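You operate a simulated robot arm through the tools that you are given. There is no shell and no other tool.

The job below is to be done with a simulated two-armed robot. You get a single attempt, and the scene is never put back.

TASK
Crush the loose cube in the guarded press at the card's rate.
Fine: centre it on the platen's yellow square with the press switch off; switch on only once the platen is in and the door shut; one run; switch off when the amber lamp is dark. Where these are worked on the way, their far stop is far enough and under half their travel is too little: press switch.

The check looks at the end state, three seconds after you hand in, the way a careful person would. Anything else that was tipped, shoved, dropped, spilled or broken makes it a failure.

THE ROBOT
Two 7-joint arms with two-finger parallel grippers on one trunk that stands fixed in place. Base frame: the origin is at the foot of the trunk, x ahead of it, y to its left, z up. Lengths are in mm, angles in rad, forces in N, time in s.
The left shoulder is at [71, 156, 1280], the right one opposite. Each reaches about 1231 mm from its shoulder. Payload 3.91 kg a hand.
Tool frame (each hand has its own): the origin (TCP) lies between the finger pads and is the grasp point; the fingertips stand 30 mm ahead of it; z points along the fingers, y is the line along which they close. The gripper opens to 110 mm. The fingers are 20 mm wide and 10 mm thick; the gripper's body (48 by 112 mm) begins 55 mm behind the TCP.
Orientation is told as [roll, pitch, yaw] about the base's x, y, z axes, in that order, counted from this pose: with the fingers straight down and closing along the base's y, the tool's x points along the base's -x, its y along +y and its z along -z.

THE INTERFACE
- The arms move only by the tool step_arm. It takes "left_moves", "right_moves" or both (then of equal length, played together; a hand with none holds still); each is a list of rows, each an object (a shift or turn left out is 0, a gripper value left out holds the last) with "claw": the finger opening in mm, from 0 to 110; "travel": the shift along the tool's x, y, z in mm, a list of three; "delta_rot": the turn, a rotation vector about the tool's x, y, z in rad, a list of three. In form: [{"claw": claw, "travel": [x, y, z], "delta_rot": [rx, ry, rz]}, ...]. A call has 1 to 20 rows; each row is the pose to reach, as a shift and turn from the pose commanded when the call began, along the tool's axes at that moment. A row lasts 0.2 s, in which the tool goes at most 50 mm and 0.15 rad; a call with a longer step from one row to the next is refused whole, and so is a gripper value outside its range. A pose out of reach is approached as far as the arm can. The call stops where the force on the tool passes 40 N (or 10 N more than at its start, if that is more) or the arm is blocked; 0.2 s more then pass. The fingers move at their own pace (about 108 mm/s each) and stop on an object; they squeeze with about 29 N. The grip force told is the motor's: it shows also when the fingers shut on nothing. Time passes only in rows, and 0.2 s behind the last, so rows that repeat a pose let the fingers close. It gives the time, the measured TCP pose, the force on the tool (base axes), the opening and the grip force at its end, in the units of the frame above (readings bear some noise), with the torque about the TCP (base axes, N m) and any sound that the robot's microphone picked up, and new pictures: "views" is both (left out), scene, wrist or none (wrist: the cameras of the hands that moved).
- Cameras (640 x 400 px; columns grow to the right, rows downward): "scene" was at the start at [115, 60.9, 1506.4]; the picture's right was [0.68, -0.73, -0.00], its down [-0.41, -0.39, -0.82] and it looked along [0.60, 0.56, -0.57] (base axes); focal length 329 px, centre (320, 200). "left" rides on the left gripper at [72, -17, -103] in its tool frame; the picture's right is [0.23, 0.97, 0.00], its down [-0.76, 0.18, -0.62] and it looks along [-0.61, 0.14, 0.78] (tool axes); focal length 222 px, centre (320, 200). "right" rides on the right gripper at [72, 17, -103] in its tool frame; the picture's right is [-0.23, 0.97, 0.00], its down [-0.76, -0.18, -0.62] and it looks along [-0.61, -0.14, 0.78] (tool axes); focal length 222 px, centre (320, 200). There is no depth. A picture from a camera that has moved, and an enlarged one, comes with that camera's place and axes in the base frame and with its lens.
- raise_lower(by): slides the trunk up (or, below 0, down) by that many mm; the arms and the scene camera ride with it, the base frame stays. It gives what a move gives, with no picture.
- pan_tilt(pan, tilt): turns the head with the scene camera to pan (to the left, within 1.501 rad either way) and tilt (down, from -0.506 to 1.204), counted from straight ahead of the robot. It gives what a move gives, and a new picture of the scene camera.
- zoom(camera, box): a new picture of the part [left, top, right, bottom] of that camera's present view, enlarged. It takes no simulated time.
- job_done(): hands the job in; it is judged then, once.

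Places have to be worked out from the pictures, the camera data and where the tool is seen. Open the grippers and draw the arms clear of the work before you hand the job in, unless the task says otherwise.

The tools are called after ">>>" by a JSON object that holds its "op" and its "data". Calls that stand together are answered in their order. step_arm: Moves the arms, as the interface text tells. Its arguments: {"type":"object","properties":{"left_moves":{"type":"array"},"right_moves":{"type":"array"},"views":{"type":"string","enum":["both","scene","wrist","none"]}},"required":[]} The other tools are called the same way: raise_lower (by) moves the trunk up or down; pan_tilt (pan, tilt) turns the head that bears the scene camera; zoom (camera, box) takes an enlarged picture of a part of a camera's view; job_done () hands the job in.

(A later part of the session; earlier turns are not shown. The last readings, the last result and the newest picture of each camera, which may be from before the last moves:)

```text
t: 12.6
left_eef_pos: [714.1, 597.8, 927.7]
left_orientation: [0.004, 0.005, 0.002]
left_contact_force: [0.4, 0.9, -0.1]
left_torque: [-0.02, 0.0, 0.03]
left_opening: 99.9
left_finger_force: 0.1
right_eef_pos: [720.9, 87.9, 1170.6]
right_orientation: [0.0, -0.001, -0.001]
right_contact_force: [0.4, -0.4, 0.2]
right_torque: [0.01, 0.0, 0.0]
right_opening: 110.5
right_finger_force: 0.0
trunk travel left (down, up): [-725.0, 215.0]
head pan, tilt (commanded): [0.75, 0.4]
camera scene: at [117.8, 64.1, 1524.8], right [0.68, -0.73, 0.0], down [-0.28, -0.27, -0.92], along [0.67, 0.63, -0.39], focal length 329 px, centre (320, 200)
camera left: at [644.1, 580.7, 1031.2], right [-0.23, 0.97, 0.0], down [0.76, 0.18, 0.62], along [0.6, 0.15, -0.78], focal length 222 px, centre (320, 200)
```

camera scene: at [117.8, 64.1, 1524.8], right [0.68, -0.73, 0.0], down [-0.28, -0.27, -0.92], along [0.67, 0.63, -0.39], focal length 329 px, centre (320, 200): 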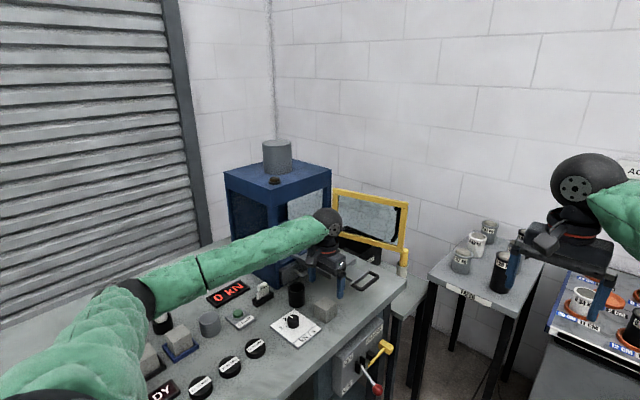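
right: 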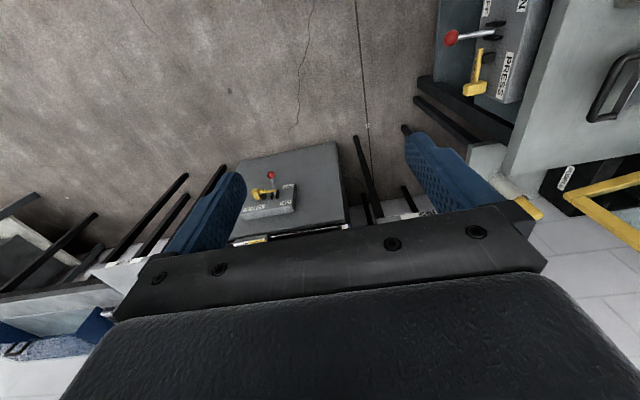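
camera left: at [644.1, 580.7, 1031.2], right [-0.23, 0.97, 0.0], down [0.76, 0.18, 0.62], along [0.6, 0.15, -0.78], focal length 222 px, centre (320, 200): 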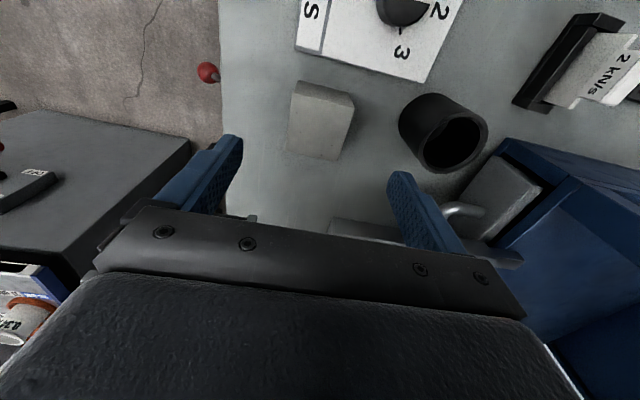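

The cube lies between the open fingers in plan; I descend to grasp height with tips about 10 mm above the bench.

>>> {"op": "step_arm", "data": {"left_moves": [{"claw": 100, "travel": [-2, -0.5, 40]}, {"travel": [-2, -0.5, 75]}, {"travel": [-2, -0.5, 88]}, {"travel": [-2, -0.5, 88]}], "views": "wrist"}}

>>> {"op": "zoom", "data": {"camera": "left", "box": [200, 80, 440, 230]}}

```text
t: 13.6
left_eef_pos: [717.3, 598.0, 838.4]
left_orientation: [0.003, 0.004, 0.004]
left_contact_force: [0.8, -0.5, 0.4]
left_torque: [0.01, 0.01, 0.02]
left_opening: 100.0
left_finger_force: 0.1
right_eef_pos: [720.9, 87.9, 1170.6]
right_orientation: [0.001, 0.0, -0.002]
right_contact_force: [-0.3, 0.2, 0.1]
right_torque: [-0.03, -0.01, -0.01]
right_opening: 109.8
right_finger_force: 0.0
trunk travel left (down, up): [-725.0, 215.0]
head pan, tilt (commanded): [0.75, 0.4]
camera left: at [645.7, 580.2, 943.1], right [-0.23, 0.97, 0.0], down [0.76, 0.18, 0.62], along [0.6, 0.15, -0.78], focal length 222 px, centre (320, 200)
```

left: 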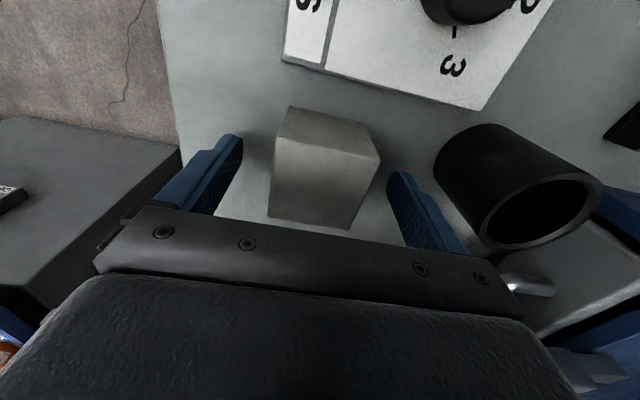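

```text
2.67 times, centred on (320, 155) of left
camera zoom: at [645.7, 580.2, 943.1], right [-0.23, 0.97, 0.0], down [0.76, 0.18, 0.62], along [0.6, 0.15, -0.78], focal length 592 px, centre (320, 320)
```

zoom: 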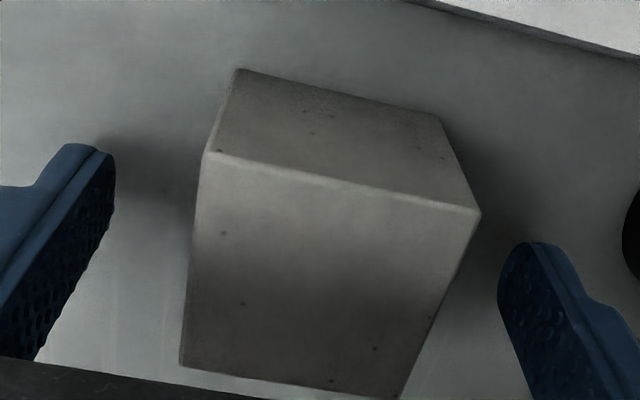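

Corners put the cube centre at about (716, 595.6), so I shift 1.5 mm toward -y and close on it.

>>> {"op": "step_arm", "data": {"left_moves": [{"claw": 100, "travel": [0.5, -1.7, 0]}, {"claw": 40, "travel": [0.5, -1.7, 0]}, {"claw": 40, "travel": [0.5, -1.7, 0]}, {"claw": 40, "travel": [0.5, -1.7, 0]}], "views": "none"}}

```text
t: 14.6
left_eef_pos: [716.2, 595.6, 839.9]
left_orientation: [0.003, 0.003, 0.004]
left_contact_force: [0.3, -0.1, 1.0]
left_torque: [-0.09, -0.09, -0.03]
left_opening: 49.8
left_finger_force: 28.9
right_eef_pos: [721.2, 87.8, 1169.6]
right_orientation: [0.002, 0.002, -0.001]
right_contact_force: [-0.2, -0.1, -0.4]
right_torque: [-0.01, -0.01, 0.03]
right_opening: 109.8
right_finger_force: 0.0
trunk travel left (down, up): [-725.0, 215.0]
head pan, tilt (commanded): [0.75, 0.4]
```

The cube is held (opening 49.8 mm, 29 N). I lift it straight up to clear the platen height.

>>> {"op": "step_arm", "data": {"left_moves": [{"claw": 40, "travel": [0, 0, -30]}, {"claw": 40, "travel": [0, 0, -75]}, {"claw": 40, "travel": [0, 0, -120]}, {"claw": 40, "travel": [0, 0, -165]}, {"claw": 40, "travel": [0, 0, -180]}, {"claw": 40, "travel": [0, 0, -180]}], "views": "both"}}

```text
t: 16.0
left_eef_pos: [719.2, 596.8, 1021.0]
left_orientation: [0.004, 0.005, 0.003]
left_contact_force: [0.3, 0.0, -0.4]
left_torque: [0.02, 0.0, -0.02]
left_opening: 39.8
left_finger_force: 0.0
right_eef_pos: [722.5, 88.0, 1169.3]
right_orientation: [0.0, 0.0, -0.002]
right_contact_force: [0.0, 0.1, -0.3]
right_torque: [-0.01, -0.02, 0.0]
right_opening: 110.0
right_finger_force: 0.0
trunk travel left (down, up): [-725.0, 215.0]
head pan, tilt (commanded): [0.75, 0.4]
camera scene: at [118.2, 63.8, 1524.7], right [0.68, -0.73, 0.0], down [-0.28, -0.27, -0.92], along [0.67, 0.63, -0.39], focal length 329 px, centre (320, 200)
camera left: at [647.5, 579.6, 1124.6], right [-0.23, 0.97, 0.0], down [0.76, 0.18, 0.62], along [0.6, 0.15, -0.78], focal length 222 px, centre (320, 200)
```

scene: 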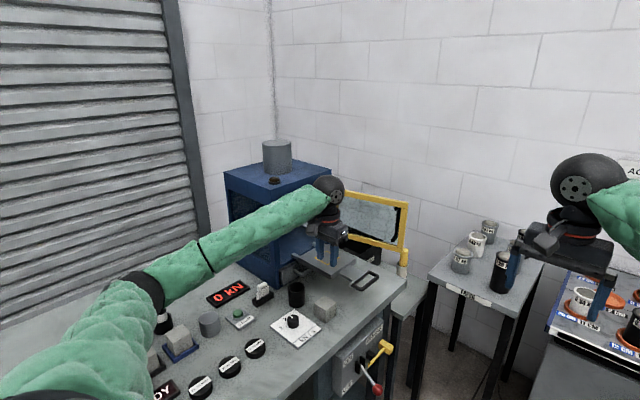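
left: 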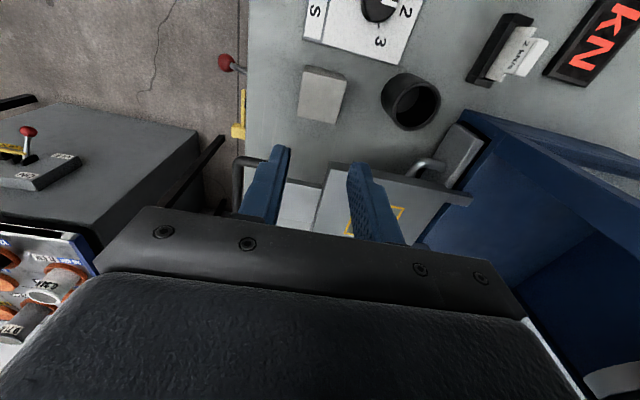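

The cube slipped out and stayed on the bench; the 40 mm claw command apparently gave too little squeeze. I check that the cube is undamaged and where it is.

>>> {"op": "zoom", "data": {"camera": "left", "box": [270, 50, 390, 140]}}

>>> {"op": "zoom", "data": {"camera": "scene", "box": [290, 280, 360, 340]}}

```text
4.44 times, centred on (330, 95) of left
camera zoom: at [647.5, 579.6, 1124.6], right [-0.23, 0.97, 0.0], down [0.76, 0.18, 0.62], along [0.6, 0.15, -0.78], focal length 987 px, centre (276, 667)
```

zoom: 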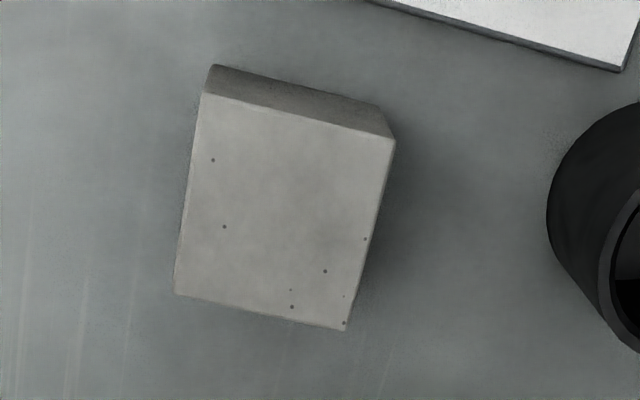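

```text
6.67 times, centred on (325, 310) of scene
camera zoom: at [118.2, 63.8, 1524.7], right [0.68, -0.73, 0.0], down [-0.28, -0.27, -0.92], along [0.67, 0.63, -0.39], focal length 2194 px, centre (287, -533)
```

zoom: 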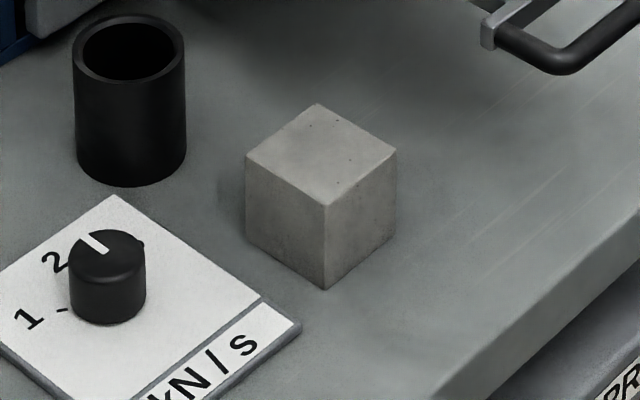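

The cube is undamaged and unmoved at (717, 597). I open, descend again slightly lower, and this time command full closure for the full squeeze.

>>> {"op": "step_arm", "data": {"left_moves": [{"claw": 100, "travel": [1.5, 0, 0]}, {"travel": [1.5, 0, 45]}, {"travel": [1.5, 0, 90]}, {"travel": [1.5, 0, 135]}, {"travel": [1.5, 0, 170]}, {"travel": [1.5, 0, 184]}, {"travel": [1.5, 0, 184]}, {"claw": 0, "travel": [1.5, 0, 184]}, {"claw": 0, "travel": [1.5, 0, 184]}, {"claw": 0, "travel": [1.5, 0, 184]}], "views": "wrist"}}

```text
t: 18.2
left_eef_pos: [718.1, 599.4, 839.6]
left_orientation: [0.004, 0.004, 0.004]
left_contact_force: [0.8, -0.5, -0.7]
left_torque: [-0.06, -0.07, -0.01]
left_opening: 49.8
left_finger_force: 29.2
right_eef_pos: [722.3, 87.4, 1169.6]
right_orientation: [0.0, 0.0, -0.001]
right_contact_force: [-0.8, 0.0, -0.1]
right_torque: [-0.01, -0.01, -0.04]
right_opening: 110.0
right_finger_force: 0.0
trunk travel left (down, up): [-725.0, 215.0]
head pan, tilt (commanded): [0.75, 0.4]
camera left: at [647.8, 581.5, 943.5], right [-0.23, 0.97, 0.0], down [0.76, 0.18, 0.62], along [0.6, 0.15, -0.78], focal length 222 px, centre (320, 200)
```

left: 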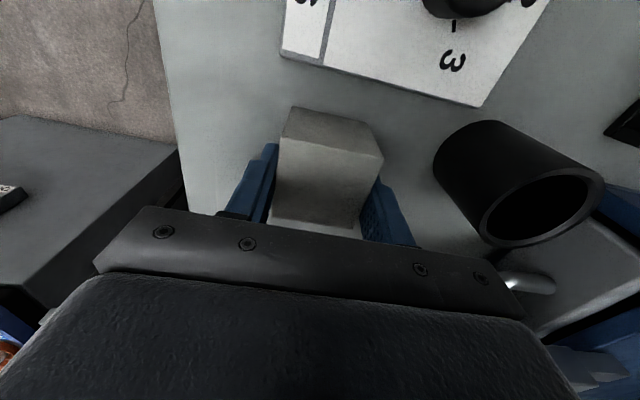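

Grip force is 29 N again. I lift slowly this time, in small steps, and check whether the cube follows.

>>> {"op": "step_arm", "data": {"left_moves": [{"claw": 0, "travel": [0, 0, -2]}, {"claw": 0, "travel": [0, 0, -4]}, {"claw": 0, "travel": [0, 0, -7]}, {"claw": 0, "travel": [0, 0, -10]}, {"claw": 0, "travel": [0, 0, -10]}], "views": "wrist"}}

>>> {"op": "zoom", "data": {"camera": "scene", "box": [280, 250, 370, 340]}}

```text
t: 19.4
left_eef_pos: [717.8, 598.0, 848.1]
left_orientation: [0.003, 0.004, 0.004]
left_contact_force: [1.1, -0.8, -3.2]
left_torque: [0.0, -0.04, 0.02]
left_opening: 49.4
left_finger_force: 28.5
right_eef_pos: [722.0, 87.0, 1169.6]
right_orientation: [0.0, -0.001, -0.002]
right_contact_force: [0.3, 0.7, 0.3]
right_torque: [0.0, 0.0, 0.02]
right_opening: 109.9
right_finger_force: 0.1
trunk travel left (down, up): [-725.0, 215.0]
head pan, tilt (commanded): [0.75, 0.4]
camera left: at [645.5, 580.8, 951.8], right [-0.23, 0.97, 0.0], down [0.76, 0.18, 0.62], along [0.6, 0.15, -0.78], focal length 222 px, centre (320, 200)
```

left: 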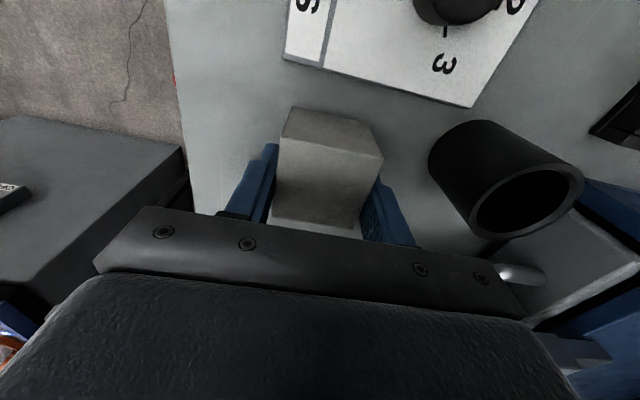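

```text
4.44 times, centred on (325, 295) of scene
camera zoom: at [118.6, 64.1, 1524.7], right [0.68, -0.73, 0.0], down [-0.29, -0.27, -0.92], along [0.67, 0.63, -0.39], focal length 1463 px, centre (298, -222)
```

zoom: 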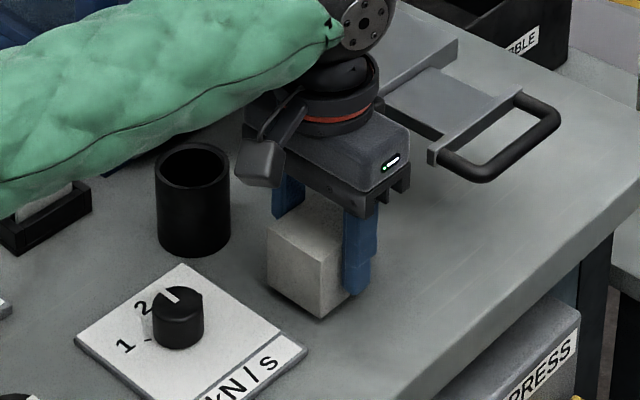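

The cube is rising with the hand (about 3 N weight). I continue lifting gently.

>>> {"op": "step_arm", "data": {"left_moves": [{"claw": 0, "travel": [0, 0, -4]}, {"claw": 0, "travel": [0, 0, -10]}, {"claw": 0, "travel": [0, 0, -18]}, {"claw": 0, "travel": [0, 0, -28]}, {"claw": 0, "travel": [0, 0, -38]}, {"claw": 0, "travel": [0, 0, -48]}, {"claw": 0, "travel": [0, 0, -58]}, {"claw": 0, "travel": [0, 0, -68]}, {"claw": 0, "travel": [0, 0, -78]}, {"claw": 0, "travel": [0, 0, -88]}, {"claw": 0, "travel": [0, 0, -98]}, {"claw": 0, "travel": [0, 0, -108]}, {"claw": 0, "travel": [0, 0, -118]}, {"claw": 0, "travel": [0, 0, -127]}, {"claw": 0, "travel": [0, 0, -134]}, {"claw": 0, "travel": [0, 0, -138]}], "views": "both"}}

```text
t: 22.8
left_eef_pos: [716.9, 596.4, 986.1]
left_orientation: [0.003, 0.004, 0.002]
left_contact_force: [0.5, -0.7, -3.4]
left_torque: [-0.02, -0.04, 0.03]
left_opening: 49.6
left_finger_force: 28.9
right_eef_pos: [722.0, 87.5, 1169.4]
right_orientation: [0.001, 0.0, -0.001]
right_contact_force: [0.6, -0.6, 0.6]
right_torque: [0.02, 0.01, 0.0]
right_opening: 109.9
right_finger_force: 0.1
trunk travel left (down, up): [-725.0, 215.0]
head pan, tilt (commanded): [0.75, 0.4]
camera scene: at [118.5, 64.0, 1524.7], right [0.68, -0.73, 0.0], down [-0.29, -0.27, -0.92], along [0.67, 0.63, -0.39], focal length 329 px, centre (320, 200)
camera left: at [644.5, 579.6, 1089.4], right [-0.23, 0.97, 0.0], down [0.76, 0.18, 0.62], along [0.6, 0.15, -0.78], focal length 222 px, centre (320, 200)
```

scene: 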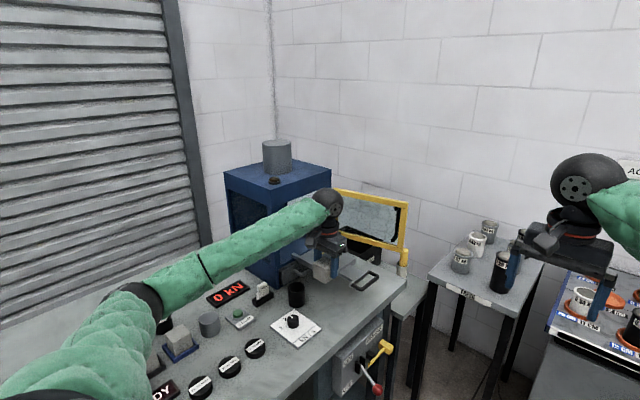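
left: 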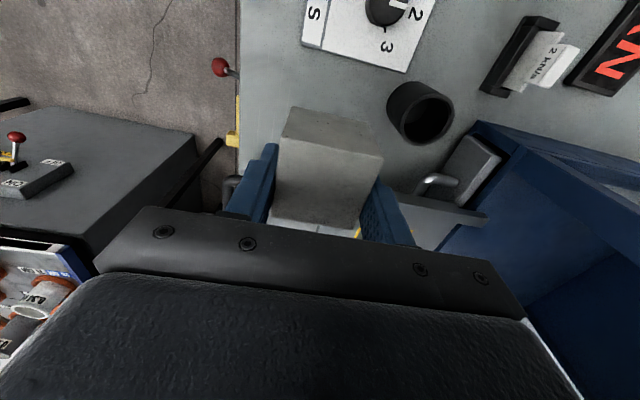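

The cube is held firmly. I zoom to measure the cube's offset in the hand before placing.

>>> {"op": "zoom", "data": {"camera": "left", "box": [250, 90, 410, 250]}}

>>> {"op": "zoom", "data": {"camera": "scene", "box": [280, 180, 400, 310]}}

```text
2.50 times, centred on (330, 170) of left
camera zoom: at [644.5, 579.6, 1089.4], right [-0.23, 0.97, 0.0], down [0.76, 0.18, 0.62], along [0.6, 0.15, -0.78], focal length 555 px, centre (295, 275)
```

zoom: 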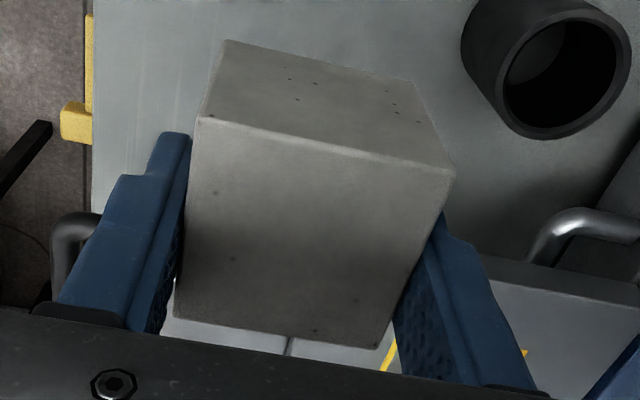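

```text
3.08 times, centred on (340, 245) of scene
camera zoom: at [118.5, 64.0, 1524.7], right [0.68, -0.73, 0.0], down [-0.29, -0.27, -0.92], along [0.67, 0.63, -0.39], focal length 1013 px, centre (258, 62)
```

zoom: 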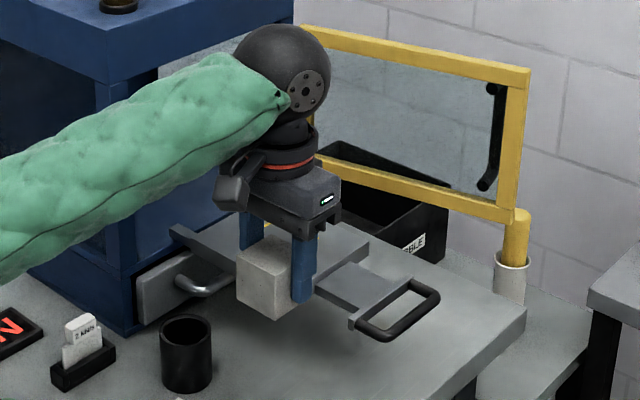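

The cube's centre sits about 3 mm toward -x of the TCP. I carry it smoothly over the yellow square at (829, 694.5), staying about 30 mm above the platen.

>>> {"op": "step_arm", "data": {"left_moves": [{"claw": 0, "travel": [-3.4, 2.9, 0]}, {"claw": 0, "travel": [-9.2, 7.7, 0]}, {"claw": 0, "travel": [-17.2, 14.5, 0]}, {"claw": 0, "travel": [-26.4, 22.2, 0]}, {"claw": 0, "travel": [-35.6, 29.9, 0]}, {"claw": 0, "travel": [-44.7, 37.7, 0]}, {"claw": 0, "travel": [-53.9, 45.4, 0]}, {"claw": 0, "travel": [-63.1, 53.1, 0]}, {"claw": 0, "travel": [-72.3, 60.9, 0]}, {"claw": 0, "travel": [-81.4, 68.6, 0]}, {"claw": 0, "travel": [-90.6, 76.3, 0]}, {"claw": 0, "travel": [-98.6, 83.1, 0]}, {"claw": 0, "travel": [-105.5, 88.9, 0]}, {"claw": 0, "travel": [-110.1, 92.7, 0]}, {"claw": 0, "travel": [-113.6, 95.6, 0]}, {"claw": 0, "travel": [-114.7, 96.6, 0]}, {"claw": 0, "travel": [-114.7, 96.6, 0]}], "views": "both"}}

>>> {"op": "zoom", "data": {"camera": "scene", "box": [270, 200, 410, 310]}}

>>> {"op": "zoom", "data": {"camera": "left", "box": [230, 70, 450, 250]}}

```text
t: 26.4
left_eef_pos: [830.6, 693.4, 984.9]
left_orientation: [0.004, 0.002, 0.003]
left_contact_force: [-0.4, 0.7, -2.4]
left_torque: [0.04, -0.02, 0.03]
left_opening: 49.7
left_finger_force: 28.6
right_eef_pos: [723.2, 89.0, 1168.7]
right_orientation: [0.0, 0.001, -0.002]
right_contact_force: [-0.2, 0.2, 0.3]
right_torque: [-0.03, 0.02, 0.04]
right_opening: 110.0
right_finger_force: 0.0
trunk travel left (down, up): [-725.0, 215.0]
head pan, tilt (commanded): [0.75, 0.4]
camera scene: at [118.7, 64.1, 1524.7], right [0.68, -0.73, 0.0], down [-0.29, -0.27, -0.92], along [0.67, 0.63, -0.39], focal length 329 px, centre (320, 200)
camera left: at [760.2, 676.4, 1088.2], right [-0.23, 0.97, 0.0], down [0.76, 0.18, 0.62], along [0.6, 0.15, -0.78], focal length 222 px, centre (320, 200)
```

scene: 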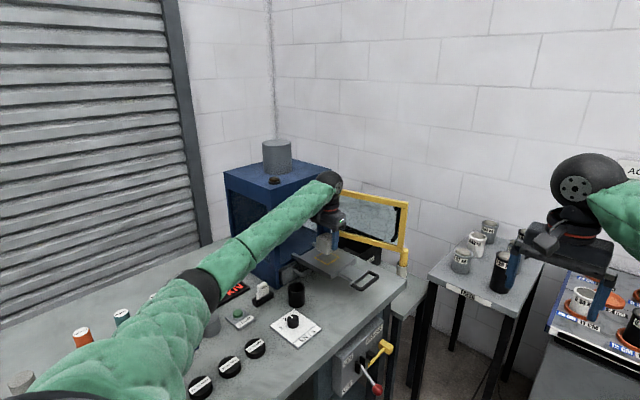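
left: 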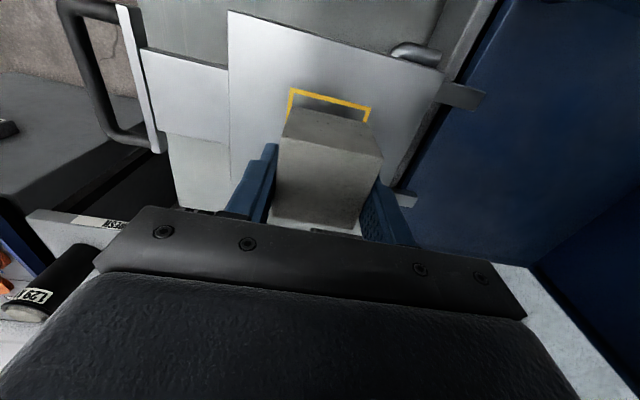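

```text
3.64 times, centred on (340, 255) of scene
camera zoom: at [118.7, 64.1, 1524.7], right [0.68, -0.73, 0.0], down [-0.29, -0.27, -0.92], along [0.67, 0.63, -0.39], focal length 1197 px, centre (247, 0)
```

zoom: 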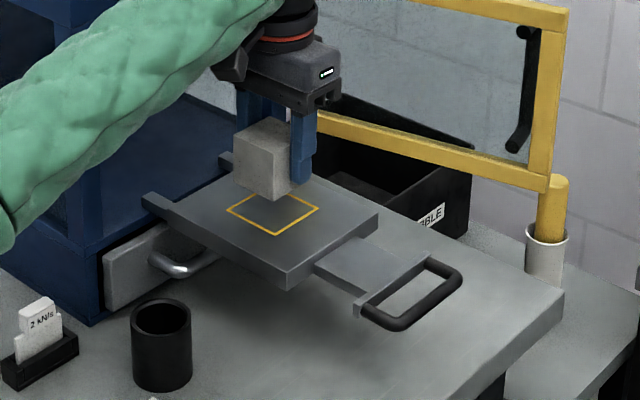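

```text
2.22 times, centred on (340, 160) of left
camera zoom: at [760.2, 676.4, 1088.2], right [-0.23, 0.97, 0.0], down [0.76, 0.18, 0.62], along [0.6, 0.15, -0.78], focal length 494 px, centre (276, 289)
```

zoom: 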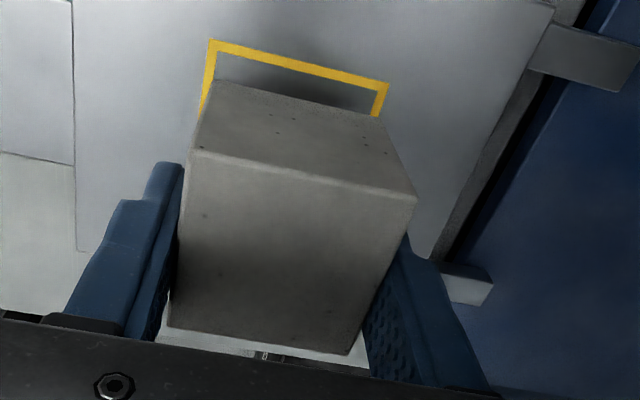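

The wrist view puts the cube about 2–3 mm toward -x of the square's centre. I shift +2.3 mm in x and +0.7 mm in y and lower by 24 mm, then recheck.

>>> {"op": "step_arm", "data": {"left_moves": [{"claw": 0, "travel": [-1.2, 0.4, 3]}, {"claw": 0, "travel": [-2.3, 0.7, 8]}, {"claw": 0, "travel": [-2.3, 0.7, 14]}, {"claw": 0, "travel": [-2.3, 0.7, 19]}, {"claw": 0, "travel": [-2.3, 0.7, 23]}, {"claw": 0, "travel": [-2.3, 0.7, 24]}, {"claw": 0, "travel": [-2.3, 0.7, 24]}], "views": "wrist"}}

>>> {"op": "zoom", "data": {"camera": "left", "box": [250, 80, 410, 200]}}

>>> {"op": "zoom", "data": {"camera": "scene", "box": [300, 220, 380, 280]}}

```text
t: 28.0
left_eef_pos: [833.4, 694.5, 961.7]
left_orientation: [0.004, 0.004, 0.004]
left_contact_force: [0.1, 0.4, -3.4]
left_torque: [0.03, -0.06, -0.01]
left_opening: 49.9
left_finger_force: 29.1
right_eef_pos: [721.6, 87.9, 1170.1]
right_orientation: [-0.001, -0.002, -0.002]
right_contact_force: [-0.3, 0.5, 1.1]
right_torque: [-0.02, 0.03, -0.01]
right_opening: 110.0
right_finger_force: 0.1
trunk travel left (down, up): [-725.0, 215.0]
head pan, tilt (commanded): [0.75, 0.4]
camera left: at [762.6, 677.2, 1065.6], right [-0.23, 0.97, 0.0], down [0.76, 0.18, 0.62], along [0.6, 0.15, -0.78], focal length 222 px, centre (320, 200)
```

left: 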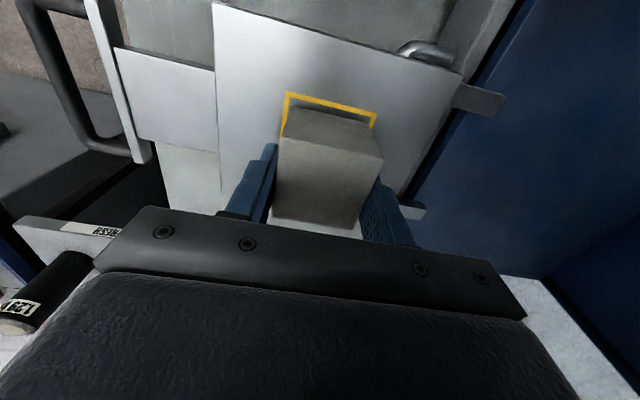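

```text
3.33 times, centred on (330, 140) of left
camera zoom: at [762.6, 677.2, 1065.6], right [-0.23, 0.97, 0.0], down [0.76, 0.18, 0.62], along [0.6, 0.15, -0.78], focal length 740 px, centre (287, 400)
```

zoom: 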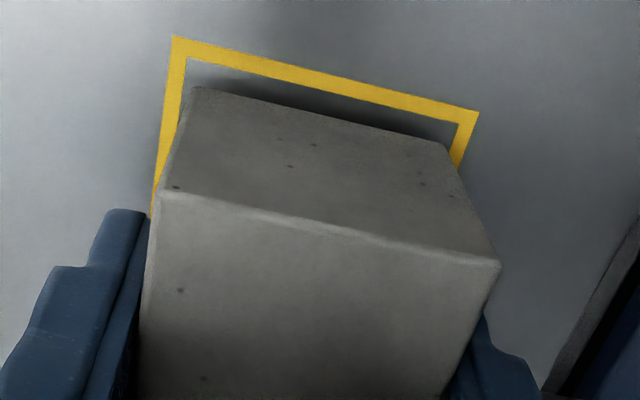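

```text
6.67 times, centred on (340, 250) of scene
camera zoom: at [118.7, 64.2, 1524.7], right [0.68, -0.73, 0.0], down [-0.29, -0.27, -0.92], along [0.67, 0.63, -0.39], focal length 2194 px, centre (187, -133)
```

zoom: 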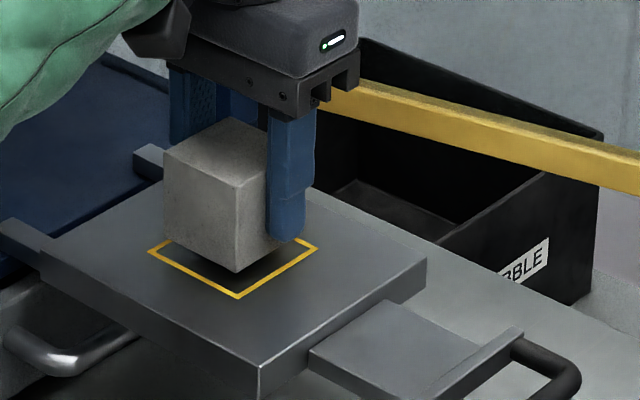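

The cube is now centred over the square within about 1 mm (margins near 6 mm each side). I lower the last 7–8 mm in small steps.

>>> {"op": "step_arm", "data": {"left_moves": [{"claw": 0, "travel": [0, 0, 3]}, {"claw": 0, "travel": [0, 0, 5]}, {"claw": 0, "travel": [0, 0, 6.5]}, {"claw": 0, "travel": [0, 0, 7.5]}, {"claw": 0, "travel": [0, 0, 7.5]}], "views": "wrist"}}

>>> {"op": "zoom", "data": {"camera": "left", "box": [250, 80, 410, 200]}}

>>> {"op": "zoom", "data": {"camera": "scene", "box": [300, 220, 380, 280]}}

```text
t: 29.2
left_eef_pos: [833.2, 694.0, 955.2]
left_orientation: [0.004, 0.005, 0.002]
left_contact_force: [-0.3, -1.0, -2.4]
left_torque: [-0.03, -0.03, 0.03]
left_opening: 49.7
left_finger_force: 28.6
right_eef_pos: [722.0, 87.8, 1169.3]
right_orientation: [-0.001, 0.001, -0.001]
right_contact_force: [0.7, -0.7, 0.2]
right_torque: [-0.02, 0.0, -0.01]
right_opening: 109.9
right_finger_force: 0.1
trunk travel left (down, up): [-725.0, 215.0]
head pan, tilt (commanded): [0.75, 0.4]
camera left: at [762.0, 677.3, 1058.1], right [-0.23, 0.97, 0.0], down [0.76, 0.18, 0.62], along [0.6, 0.15, -0.78], focal length 222 px, centre (320, 200)
```

left: 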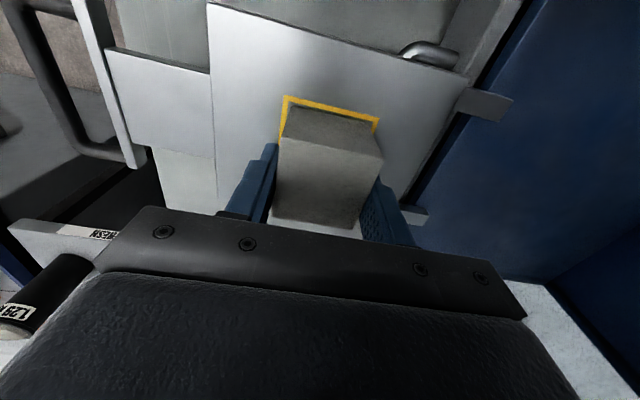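

```text
3.33 times, centred on (330, 140) of left
camera zoom: at [762.0, 677.3, 1058.1], right [-0.23, 0.97, 0.0], down [0.76, 0.18, 0.62], along [0.6, 0.15, -0.78], focal length 740 px, centre (287, 400)
```

zoom: 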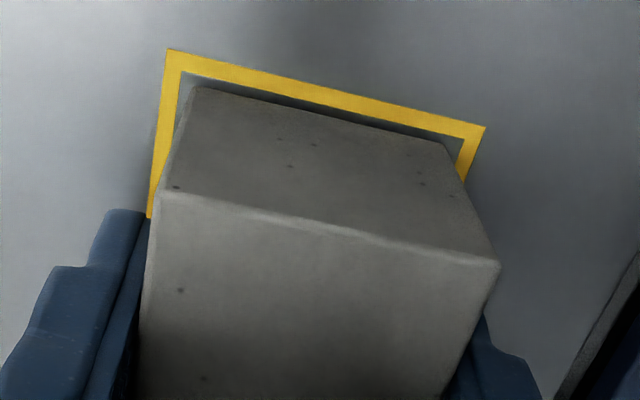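

```text
6.67 times, centred on (340, 250) of scene
camera zoom: at [118.6, 64.1, 1524.7], right [0.68, -0.73, 0.0], down [-0.29, -0.27, -0.92], along [0.67, 0.63, -0.39], focal length 2194 px, centre (187, -133)
```

zoom: 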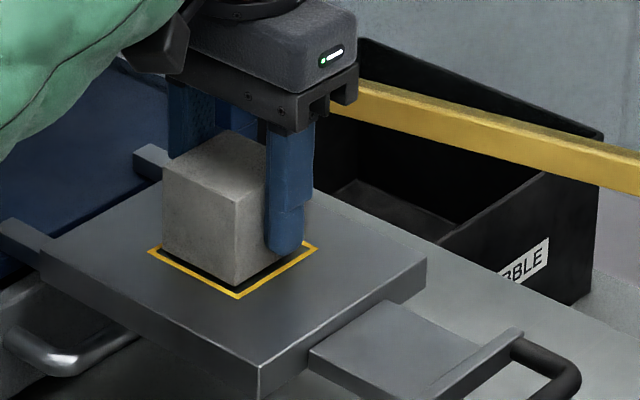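

Still hanging free a couple of mm above the platen. I continue in 1 mm steps.

>>> {"op": "step_arm", "data": {"left_moves": [{"claw": 0, "travel": [0, 0, 1]}, {"claw": 0, "travel": [0, 0, 2]}, {"claw": 0, "travel": [0, 0, 2]}], "views": "none"}}

```text
t: 30.0
left_eef_pos: [833.3, 694.4, 952.7]
left_orientation: [0.004, 0.003, 0.003]
left_contact_force: [1.7, 1.6, 2.6]
left_torque: [-0.08, 0.1, -0.01]
left_opening: 49.8
left_finger_force: 29.8
right_eef_pos: [721.1, 88.2, 1170.7]
right_orientation: [0.001, 0.0, -0.002]
right_contact_force: [-0.3, 0.7, -0.7]
right_torque: [0.01, 0.03, 0.0]
right_opening: 110.2
right_finger_force: 0.0
trunk travel left (down, up): [-725.0, 215.0]
head pan, tilt (commanded): [0.75, 0.4]
```

Contact shows (+2.6 N upward from -3 N). I open the fingers modestly and look before rising.

>>> {"op": "step_arm", "data": {"left_moves": [{"claw": 66}, {"claw": 80}, {"claw": 80}], "views": "wrist"}}

>>> {"op": "step_arm", "data": {"left_moves": [{"claw": 80, "travel": [0, 0, -10]}, {"claw": 80, "travel": [0, 0, -45]}, {"claw": 80, "travel": [0, 0, -90]}, {"claw": 80, "travel": [0, 0, -120]}], "views": "both"}}

>>> {"op": "zoom", "data": {"camera": "left", "box": [250, 80, 410, 200]}}

>>> {"op": "zoom", "data": {"camera": "scene", "box": [290, 220, 390, 295]}}

```text
t: 30.8
left_eef_pos: [833.4, 692.9, 950.9]
left_orientation: [0.005, 0.003, 0.003]
left_contact_force: [-0.2, -0.4, -0.1]
left_torque: [0.0, 0.01, -0.02]
left_opening: 80.0
left_finger_force: 0.0
right_eef_pos: [721.6, 88.7, 1170.4]
right_orientation: [-0.001, 0.0, -0.002]
right_contact_force: [0.0, -0.2, -0.5]
right_torque: [-0.01, 0.01, 0.03]
right_opening: 110.2
right_finger_force: 0.0
trunk travel left (down, up): [-725.0, 215.0]
head pan, tilt (commanded): [0.75, 0.4]
camera left: at [761.9, 676.2, 1055.0], right [-0.23, 0.97, 0.0], down [0.76, 0.18, 0.62], along [0.6, 0.15, -0.78], focal length 222 px, centre (320, 200)
```

left: 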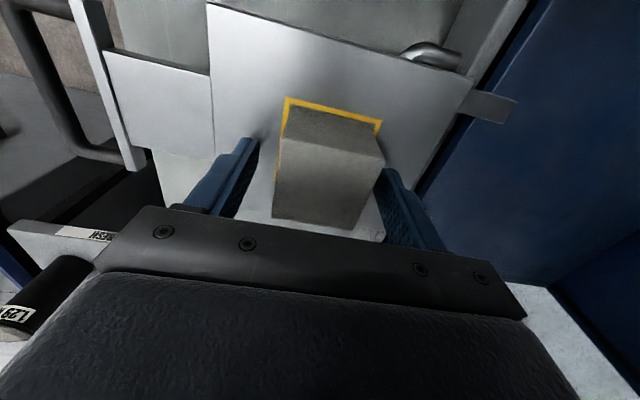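

```text
t: 31.8
left_eef_pos: [834.2, 692.9, 1072.7]
left_orientation: [0.003, 0.003, 0.003]
left_contact_force: [-0.7, 0.1, -0.2]
left_torque: [0.04, -0.01, 0.0]
left_opening: 80.1
left_finger_force: 0.1
right_eef_pos: [719.8, 87.8, 1169.8]
right_orientation: [-0.002, -0.001, 0.0]
right_contact_force: [-0.1, 0.4, 0.2]
right_torque: [-0.01, 0.0, 0.02]
right_opening: 109.9
right_finger_force: 0.1
trunk travel left (down, up): [-725.0, 215.0]
head pan, tilt (commanded): [0.75, 0.4]
camera scene: at [118.1, 63.7, 1524.7], right [0.68, -0.73, 0.0], down [-0.28, -0.27, -0.92], along [0.67, 0.63, -0.39], focal length 329 px, centre (320, 200)
camera left: at [763.0, 675.6, 1175.8], right [-0.23, 0.97, 0.0], down [0.76, 0.18, 0.62], along [0.6, 0.15, -0.78], focal length 222 px, centre (320, 200)
```

scene: 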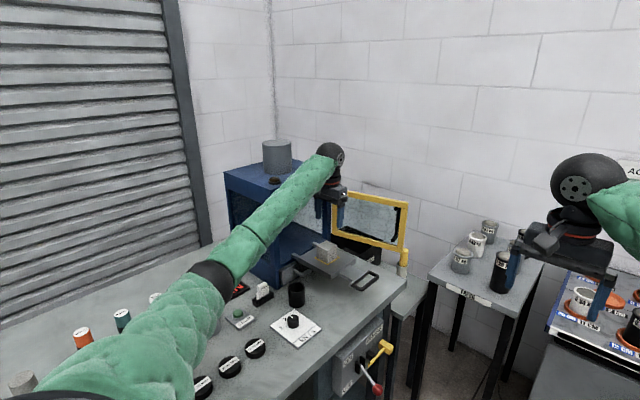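
left: 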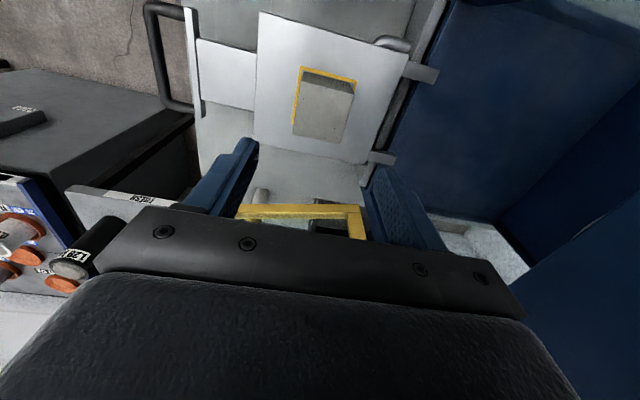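

```text
3.33 times, centred on (330, 140) of left
camera zoom: at [763.0, 675.6, 1175.8], right [-0.23, 0.97, 0.0], down [0.76, 0.18, 0.62], along [0.6, 0.15, -0.78], focal length 740 px, centre (287, 400)
```

zoom: 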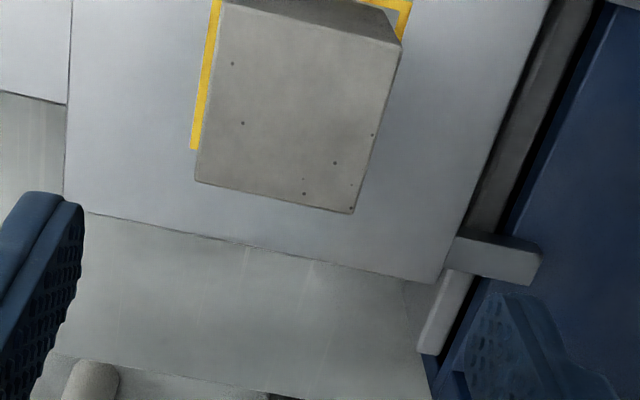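

```text
5.33 times, centred on (340, 258) of scene
camera zoom: at [118.1, 63.7, 1524.7], right [0.68, -0.73, 0.0], down [-0.28, -0.27, -0.92], along [0.67, 0.63, -0.39], focal length 1756 px, centre (213, -107)
```

zoom: 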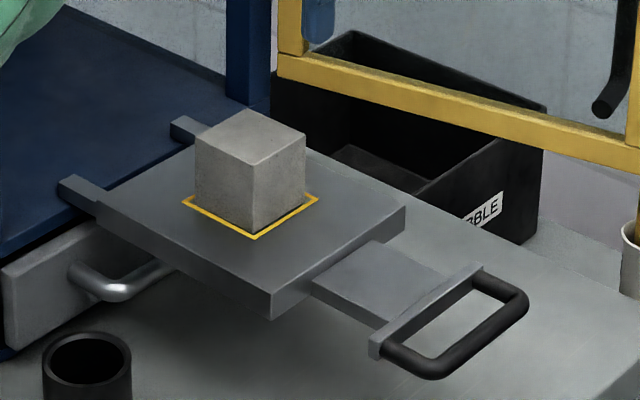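

The cube stands centred on the square within about 1 mm. Next I measure the platen's handle to push it in.

>>> {"op": "zoom", "data": {"camera": "left", "box": [130, 0, 290, 130]}}

>>> {"op": "zoom", "data": {"camera": "scene", "box": [330, 250, 400, 310]}}

>>> {"op": "zoom", "data": {"camera": "left", "box": [330, 0, 640, 260]}}

```text
3.08 times, centred on (210, 65) of left
camera zoom: at [763.0, 675.6, 1175.8], right [-0.23, 0.97, 0.0], down [0.76, 0.18, 0.62], along [0.6, 0.15, -0.78], focal length 684 px, centre (658, 615)
```

zoom: 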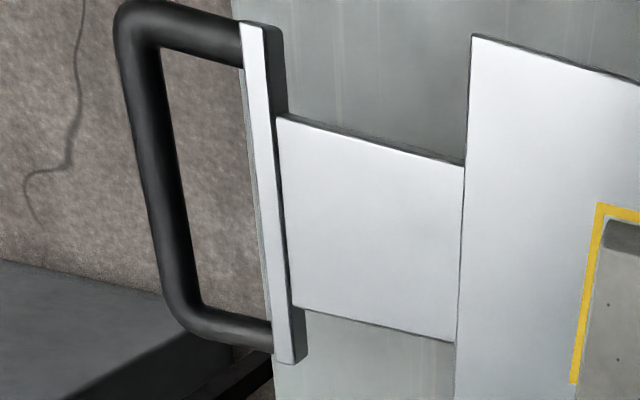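

```text
6.67 times, centred on (365, 280) of scene
camera zoom: at [118.1, 63.7, 1524.7], right [0.68, -0.73, 0.0], down [-0.28, -0.27, -0.92], along [0.67, 0.63, -0.39], focal length 2194 px, centre (20, -333)
```

zoom: 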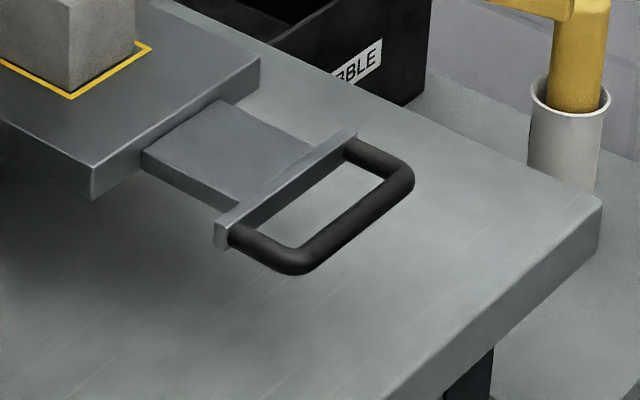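

```text
1.54 times, centred on (485, 130) of left
camera zoom: at [763.0, 675.6, 1175.8], right [-0.23, 0.97, 0.0], down [0.76, 0.18, 0.62], along [0.6, 0.15, -0.78], focal length 342 px, centre (66, 308)
```

zoom: 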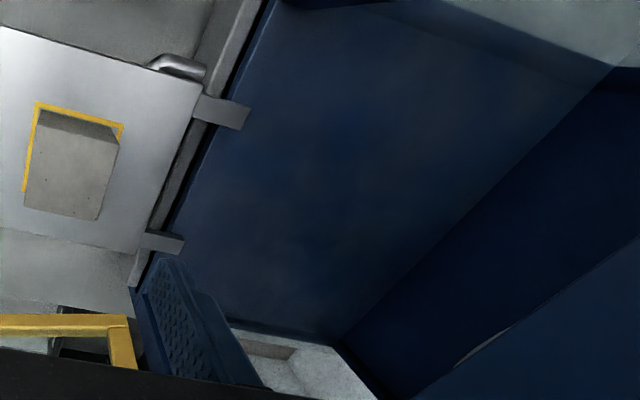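

The handle bar lies near (832, 519, 900), and the platen needs about 254 mm of travel to sit under the ram (y≈948). To keep the wrist clear of the press roof I will push with closed fingers tilted forward; first I move back in front of the handle and tilt by 0.45 rad.

>>> {"op": "step_arm", "data": {"left_moves": [{"claw": 0, "travel": [0, -40, 0]}, {"claw": 0, "travel": [0, -85, 0]}, {"claw": 0, "travel": [1, -130, 20]}, {"claw": 0, "travel": [2, -175, 40], "delta_rot": [-0.15, 0, 0]}, {"claw": 0, "travel": [2, -223, 55], "delta_rot": [-0.3, 0, 0]}, {"claw": 0, "travel": [2, -223, 62], "delta_rot": [-0.45, 0, 0]}, {"claw": 0, "travel": [2, -223, 62], "delta_rot": [-0.45, 0, 0]}], "views": "both"}}

```text
refused: row 5 steps farther than a row can; nothing moved
```

One step was slightly over 50 mm; I even the steps out.

>>> {"op": "step_arm", "data": {"left_moves": [{"claw": 0, "travel": [0, -40, 0]}, {"claw": 0, "travel": [0, -85, 0]}, {"claw": 0, "travel": [1, -127, 15]}, {"claw": 0, "travel": [2, -167, 32], "delta_rot": [-0.14, 0, 0]}, {"claw": 0, "travel": [2, -205, 50], "delta_rot": [-0.28, 0, 0]}, {"claw": 0, "travel": [2, -223, 62], "delta_rot": [-0.4, 0, 0]}, {"claw": 0, "travel": [2, -223, 62], "delta_rot": [-0.45, 0, 0]}, {"claw": 0, "travel": [2, -223, 62], "delta_rot": [-0.45, 0, 0]}], "views": "both"}}

```text
t: 33.6
left_eef_pos: [831.3, 469.6, 1008.4]
left_orientation: [0.452, 0.003, 0.002]
left_contact_force: [-0.3, -0.5, -0.5]
left_torque: [0.0, 0.0, 0.01]
left_opening: 0.0
left_finger_force: 28.1
right_eef_pos: [720.6, 88.1, 1170.1]
right_orientation: [0.0, 0.0, -0.002]
right_contact_force: [0.2, -0.5, 0.2]
right_torque: [-0.01, -0.07, -0.02]
right_opening: 109.8
right_finger_force: 0.1
trunk travel left (down, up): [-725.0, 215.0]
head pan, tilt (commanded): [0.75, 0.4]
camera scene: at [118.6, 63.8, 1524.7], right [0.68, -0.73, 0.0], down [-0.29, -0.27, -0.92], along [0.67, 0.63, -0.39], focal length 329 px, centre (320, 200)
camera left: at [759.8, 409.7, 1093.8], right [-0.23, 0.87, 0.43], down [0.76, -0.11, 0.63], along [0.6, 0.47, -0.64], focal length 222 px, centre (320, 200)
```

scene: 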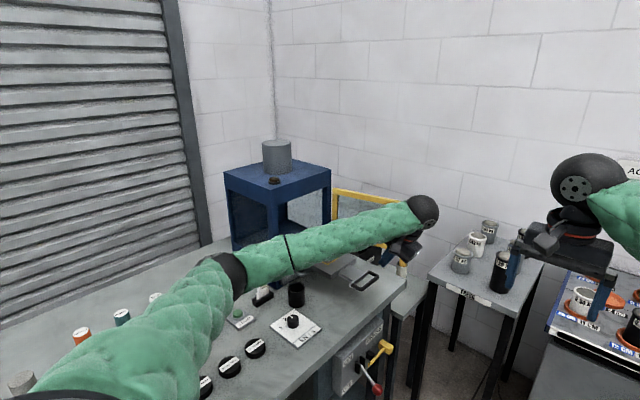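
left: 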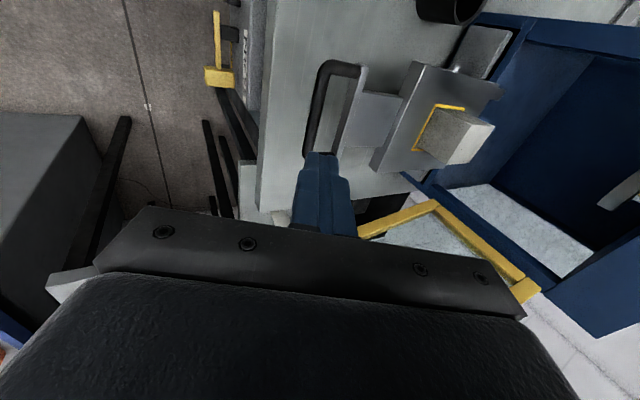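

The fingers are closed and tilted ahead of the handle. I lower to z≈903 in front of the bar (base -z is tool [0, -0.435, +0.90]).

>>> {"op": "step_arm", "data": {"left_moves": [{"claw": 0, "travel": [0, -17.4, 36]}, {"claw": 0, "travel": [0, -34.8, 72]}, {"claw": 0, "travel": [0, -45.7, 94.5]}, {"claw": 0, "travel": [0, -45.7, 94.5]}], "views": "both"}}

>>> {"op": "zoom", "data": {"camera": "left", "box": [240, 20, 440, 200]}}

>>> {"op": "zoom", "data": {"camera": "scene", "box": [320, 180, 450, 310]}}

```text
t: 34.6
left_eef_pos: [832.6, 472.3, 904.7]
left_orientation: [0.453, 0.005, 0.0]
left_contact_force: [-0.4, -0.4, -0.6]
left_torque: [0.04, 0.03, 0.0]
left_opening: 0.1
left_finger_force: 28.8
right_eef_pos: [720.8, 87.7, 1170.5]
right_orientation: [0.0, 0.0, 0.0]
right_contact_force: [0.3, 0.2, 0.5]
right_torque: [0.02, -0.01, 0.04]
right_opening: 109.7
right_finger_force: 0.0
trunk travel left (down, up): [-725.0, 215.0]
head pan, tilt (commanded): [0.75, 0.4]
camera scene: at [118.3, 63.9, 1524.7], right [0.68, -0.73, 0.0], down [-0.28, -0.27, -0.92], along [0.67, 0.63, -0.39], focal length 329 px, centre (320, 200)
camera left: at [761.4, 411.1, 990.8], right [-0.23, 0.87, 0.43], down [0.76, -0.11, 0.64], along [0.6, 0.47, -0.64], focal length 222 px, centre (320, 200)
```

scene: 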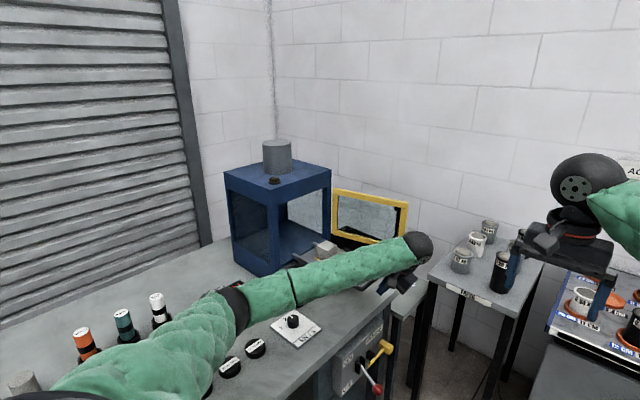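
left: 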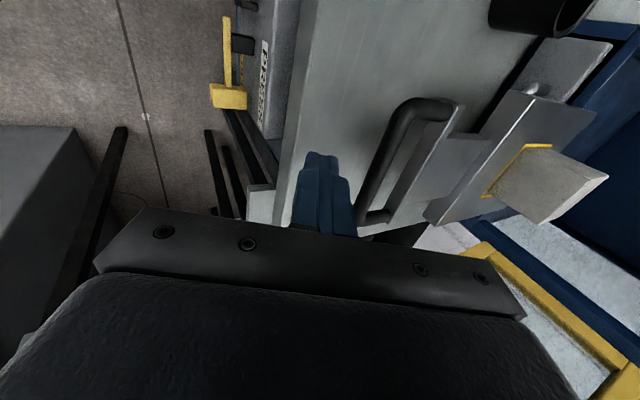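

```text
2.22 times, centred on (340, 110) of left
camera zoom: at [761.4, 411.1, 990.8], right [-0.23, 0.87, 0.43], down [0.76, -0.11, 0.64], along [0.6, 0.47, -0.64], focal length 494 px, centre (276, 400)
```

zoom: 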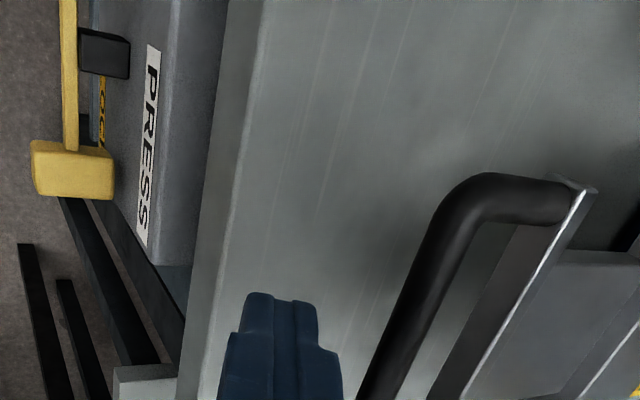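

```text
3.08 times, centred on (385, 245) of scene
camera zoom: at [118.3, 63.9, 1524.7], right [0.68, -0.73, 0.0], down [-0.28, -0.27, -0.92], along [0.67, 0.63, -0.39], focal length 1013 px, centre (120, 62)
```

zoom: 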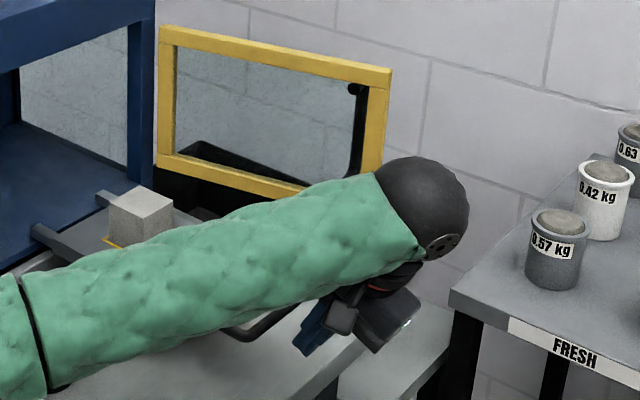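

The fingers are just in front of the bar with about 25 mm gap. I start pushing along +y gently and check the forces.

>>> {"op": "step_arm", "data": {"left_moves": [{"claw": 0, "travel": [0, 9, 4.35]}, {"claw": 0, "travel": [0, 18, 8.7]}, {"claw": 0, "travel": [0, 24.3, 11.7]}, {"claw": 0, "travel": [0, 28.8, 13.9]}, {"claw": 0, "travel": [0, 33.3, 16.1]}, {"claw": 0, "travel": [0, 37.8, 18.3]}, {"claw": 0, "travel": [0, 45, 21.8]}, {"claw": 0, "travel": [0, 54, 26.1]}], "views": "both"}}

```text
t: 36.4
left_eef_pos: [831.7, 532.7, 903.4]
left_orientation: [0.454, 0.003, 0.003]
left_contact_force: [-0.7, -0.3, -0.6]
left_torque: [0.0, 0.0, 0.02]
left_opening: 0.0
left_finger_force: 28.8
right_eef_pos: [722.2, 88.2, 1170.6]
right_orientation: [-0.001, -0.002, 0.0]
right_contact_force: [-0.7, 0.5, -0.5]
right_torque: [-0.01, 0.02, -0.03]
right_opening: 110.1
right_finger_force: 0.2
trunk travel left (down, up): [-725.0, 215.0]
head pan, tilt (commanded): [0.75, 0.4]
camera scene: at [118.3, 64.0, 1524.7], right [0.68, -0.73, 0.0], down [-0.28, -0.27, -0.92], along [0.67, 0.63, -0.39], focal length 329 px, centre (320, 200)
camera left: at [760.4, 471.2, 989.3], right [-0.23, 0.87, 0.43], down [0.76, -0.11, 0.63], along [0.6, 0.47, -0.64], focal length 222 px, centre (320, 200)
```

scene: 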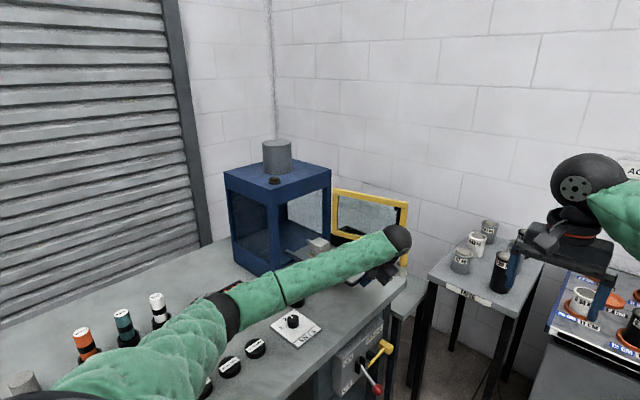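
left: 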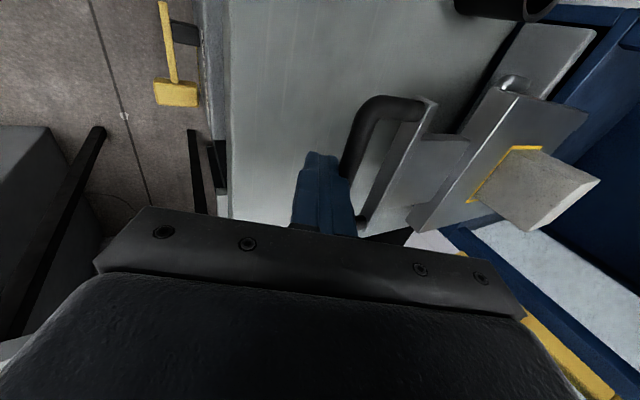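

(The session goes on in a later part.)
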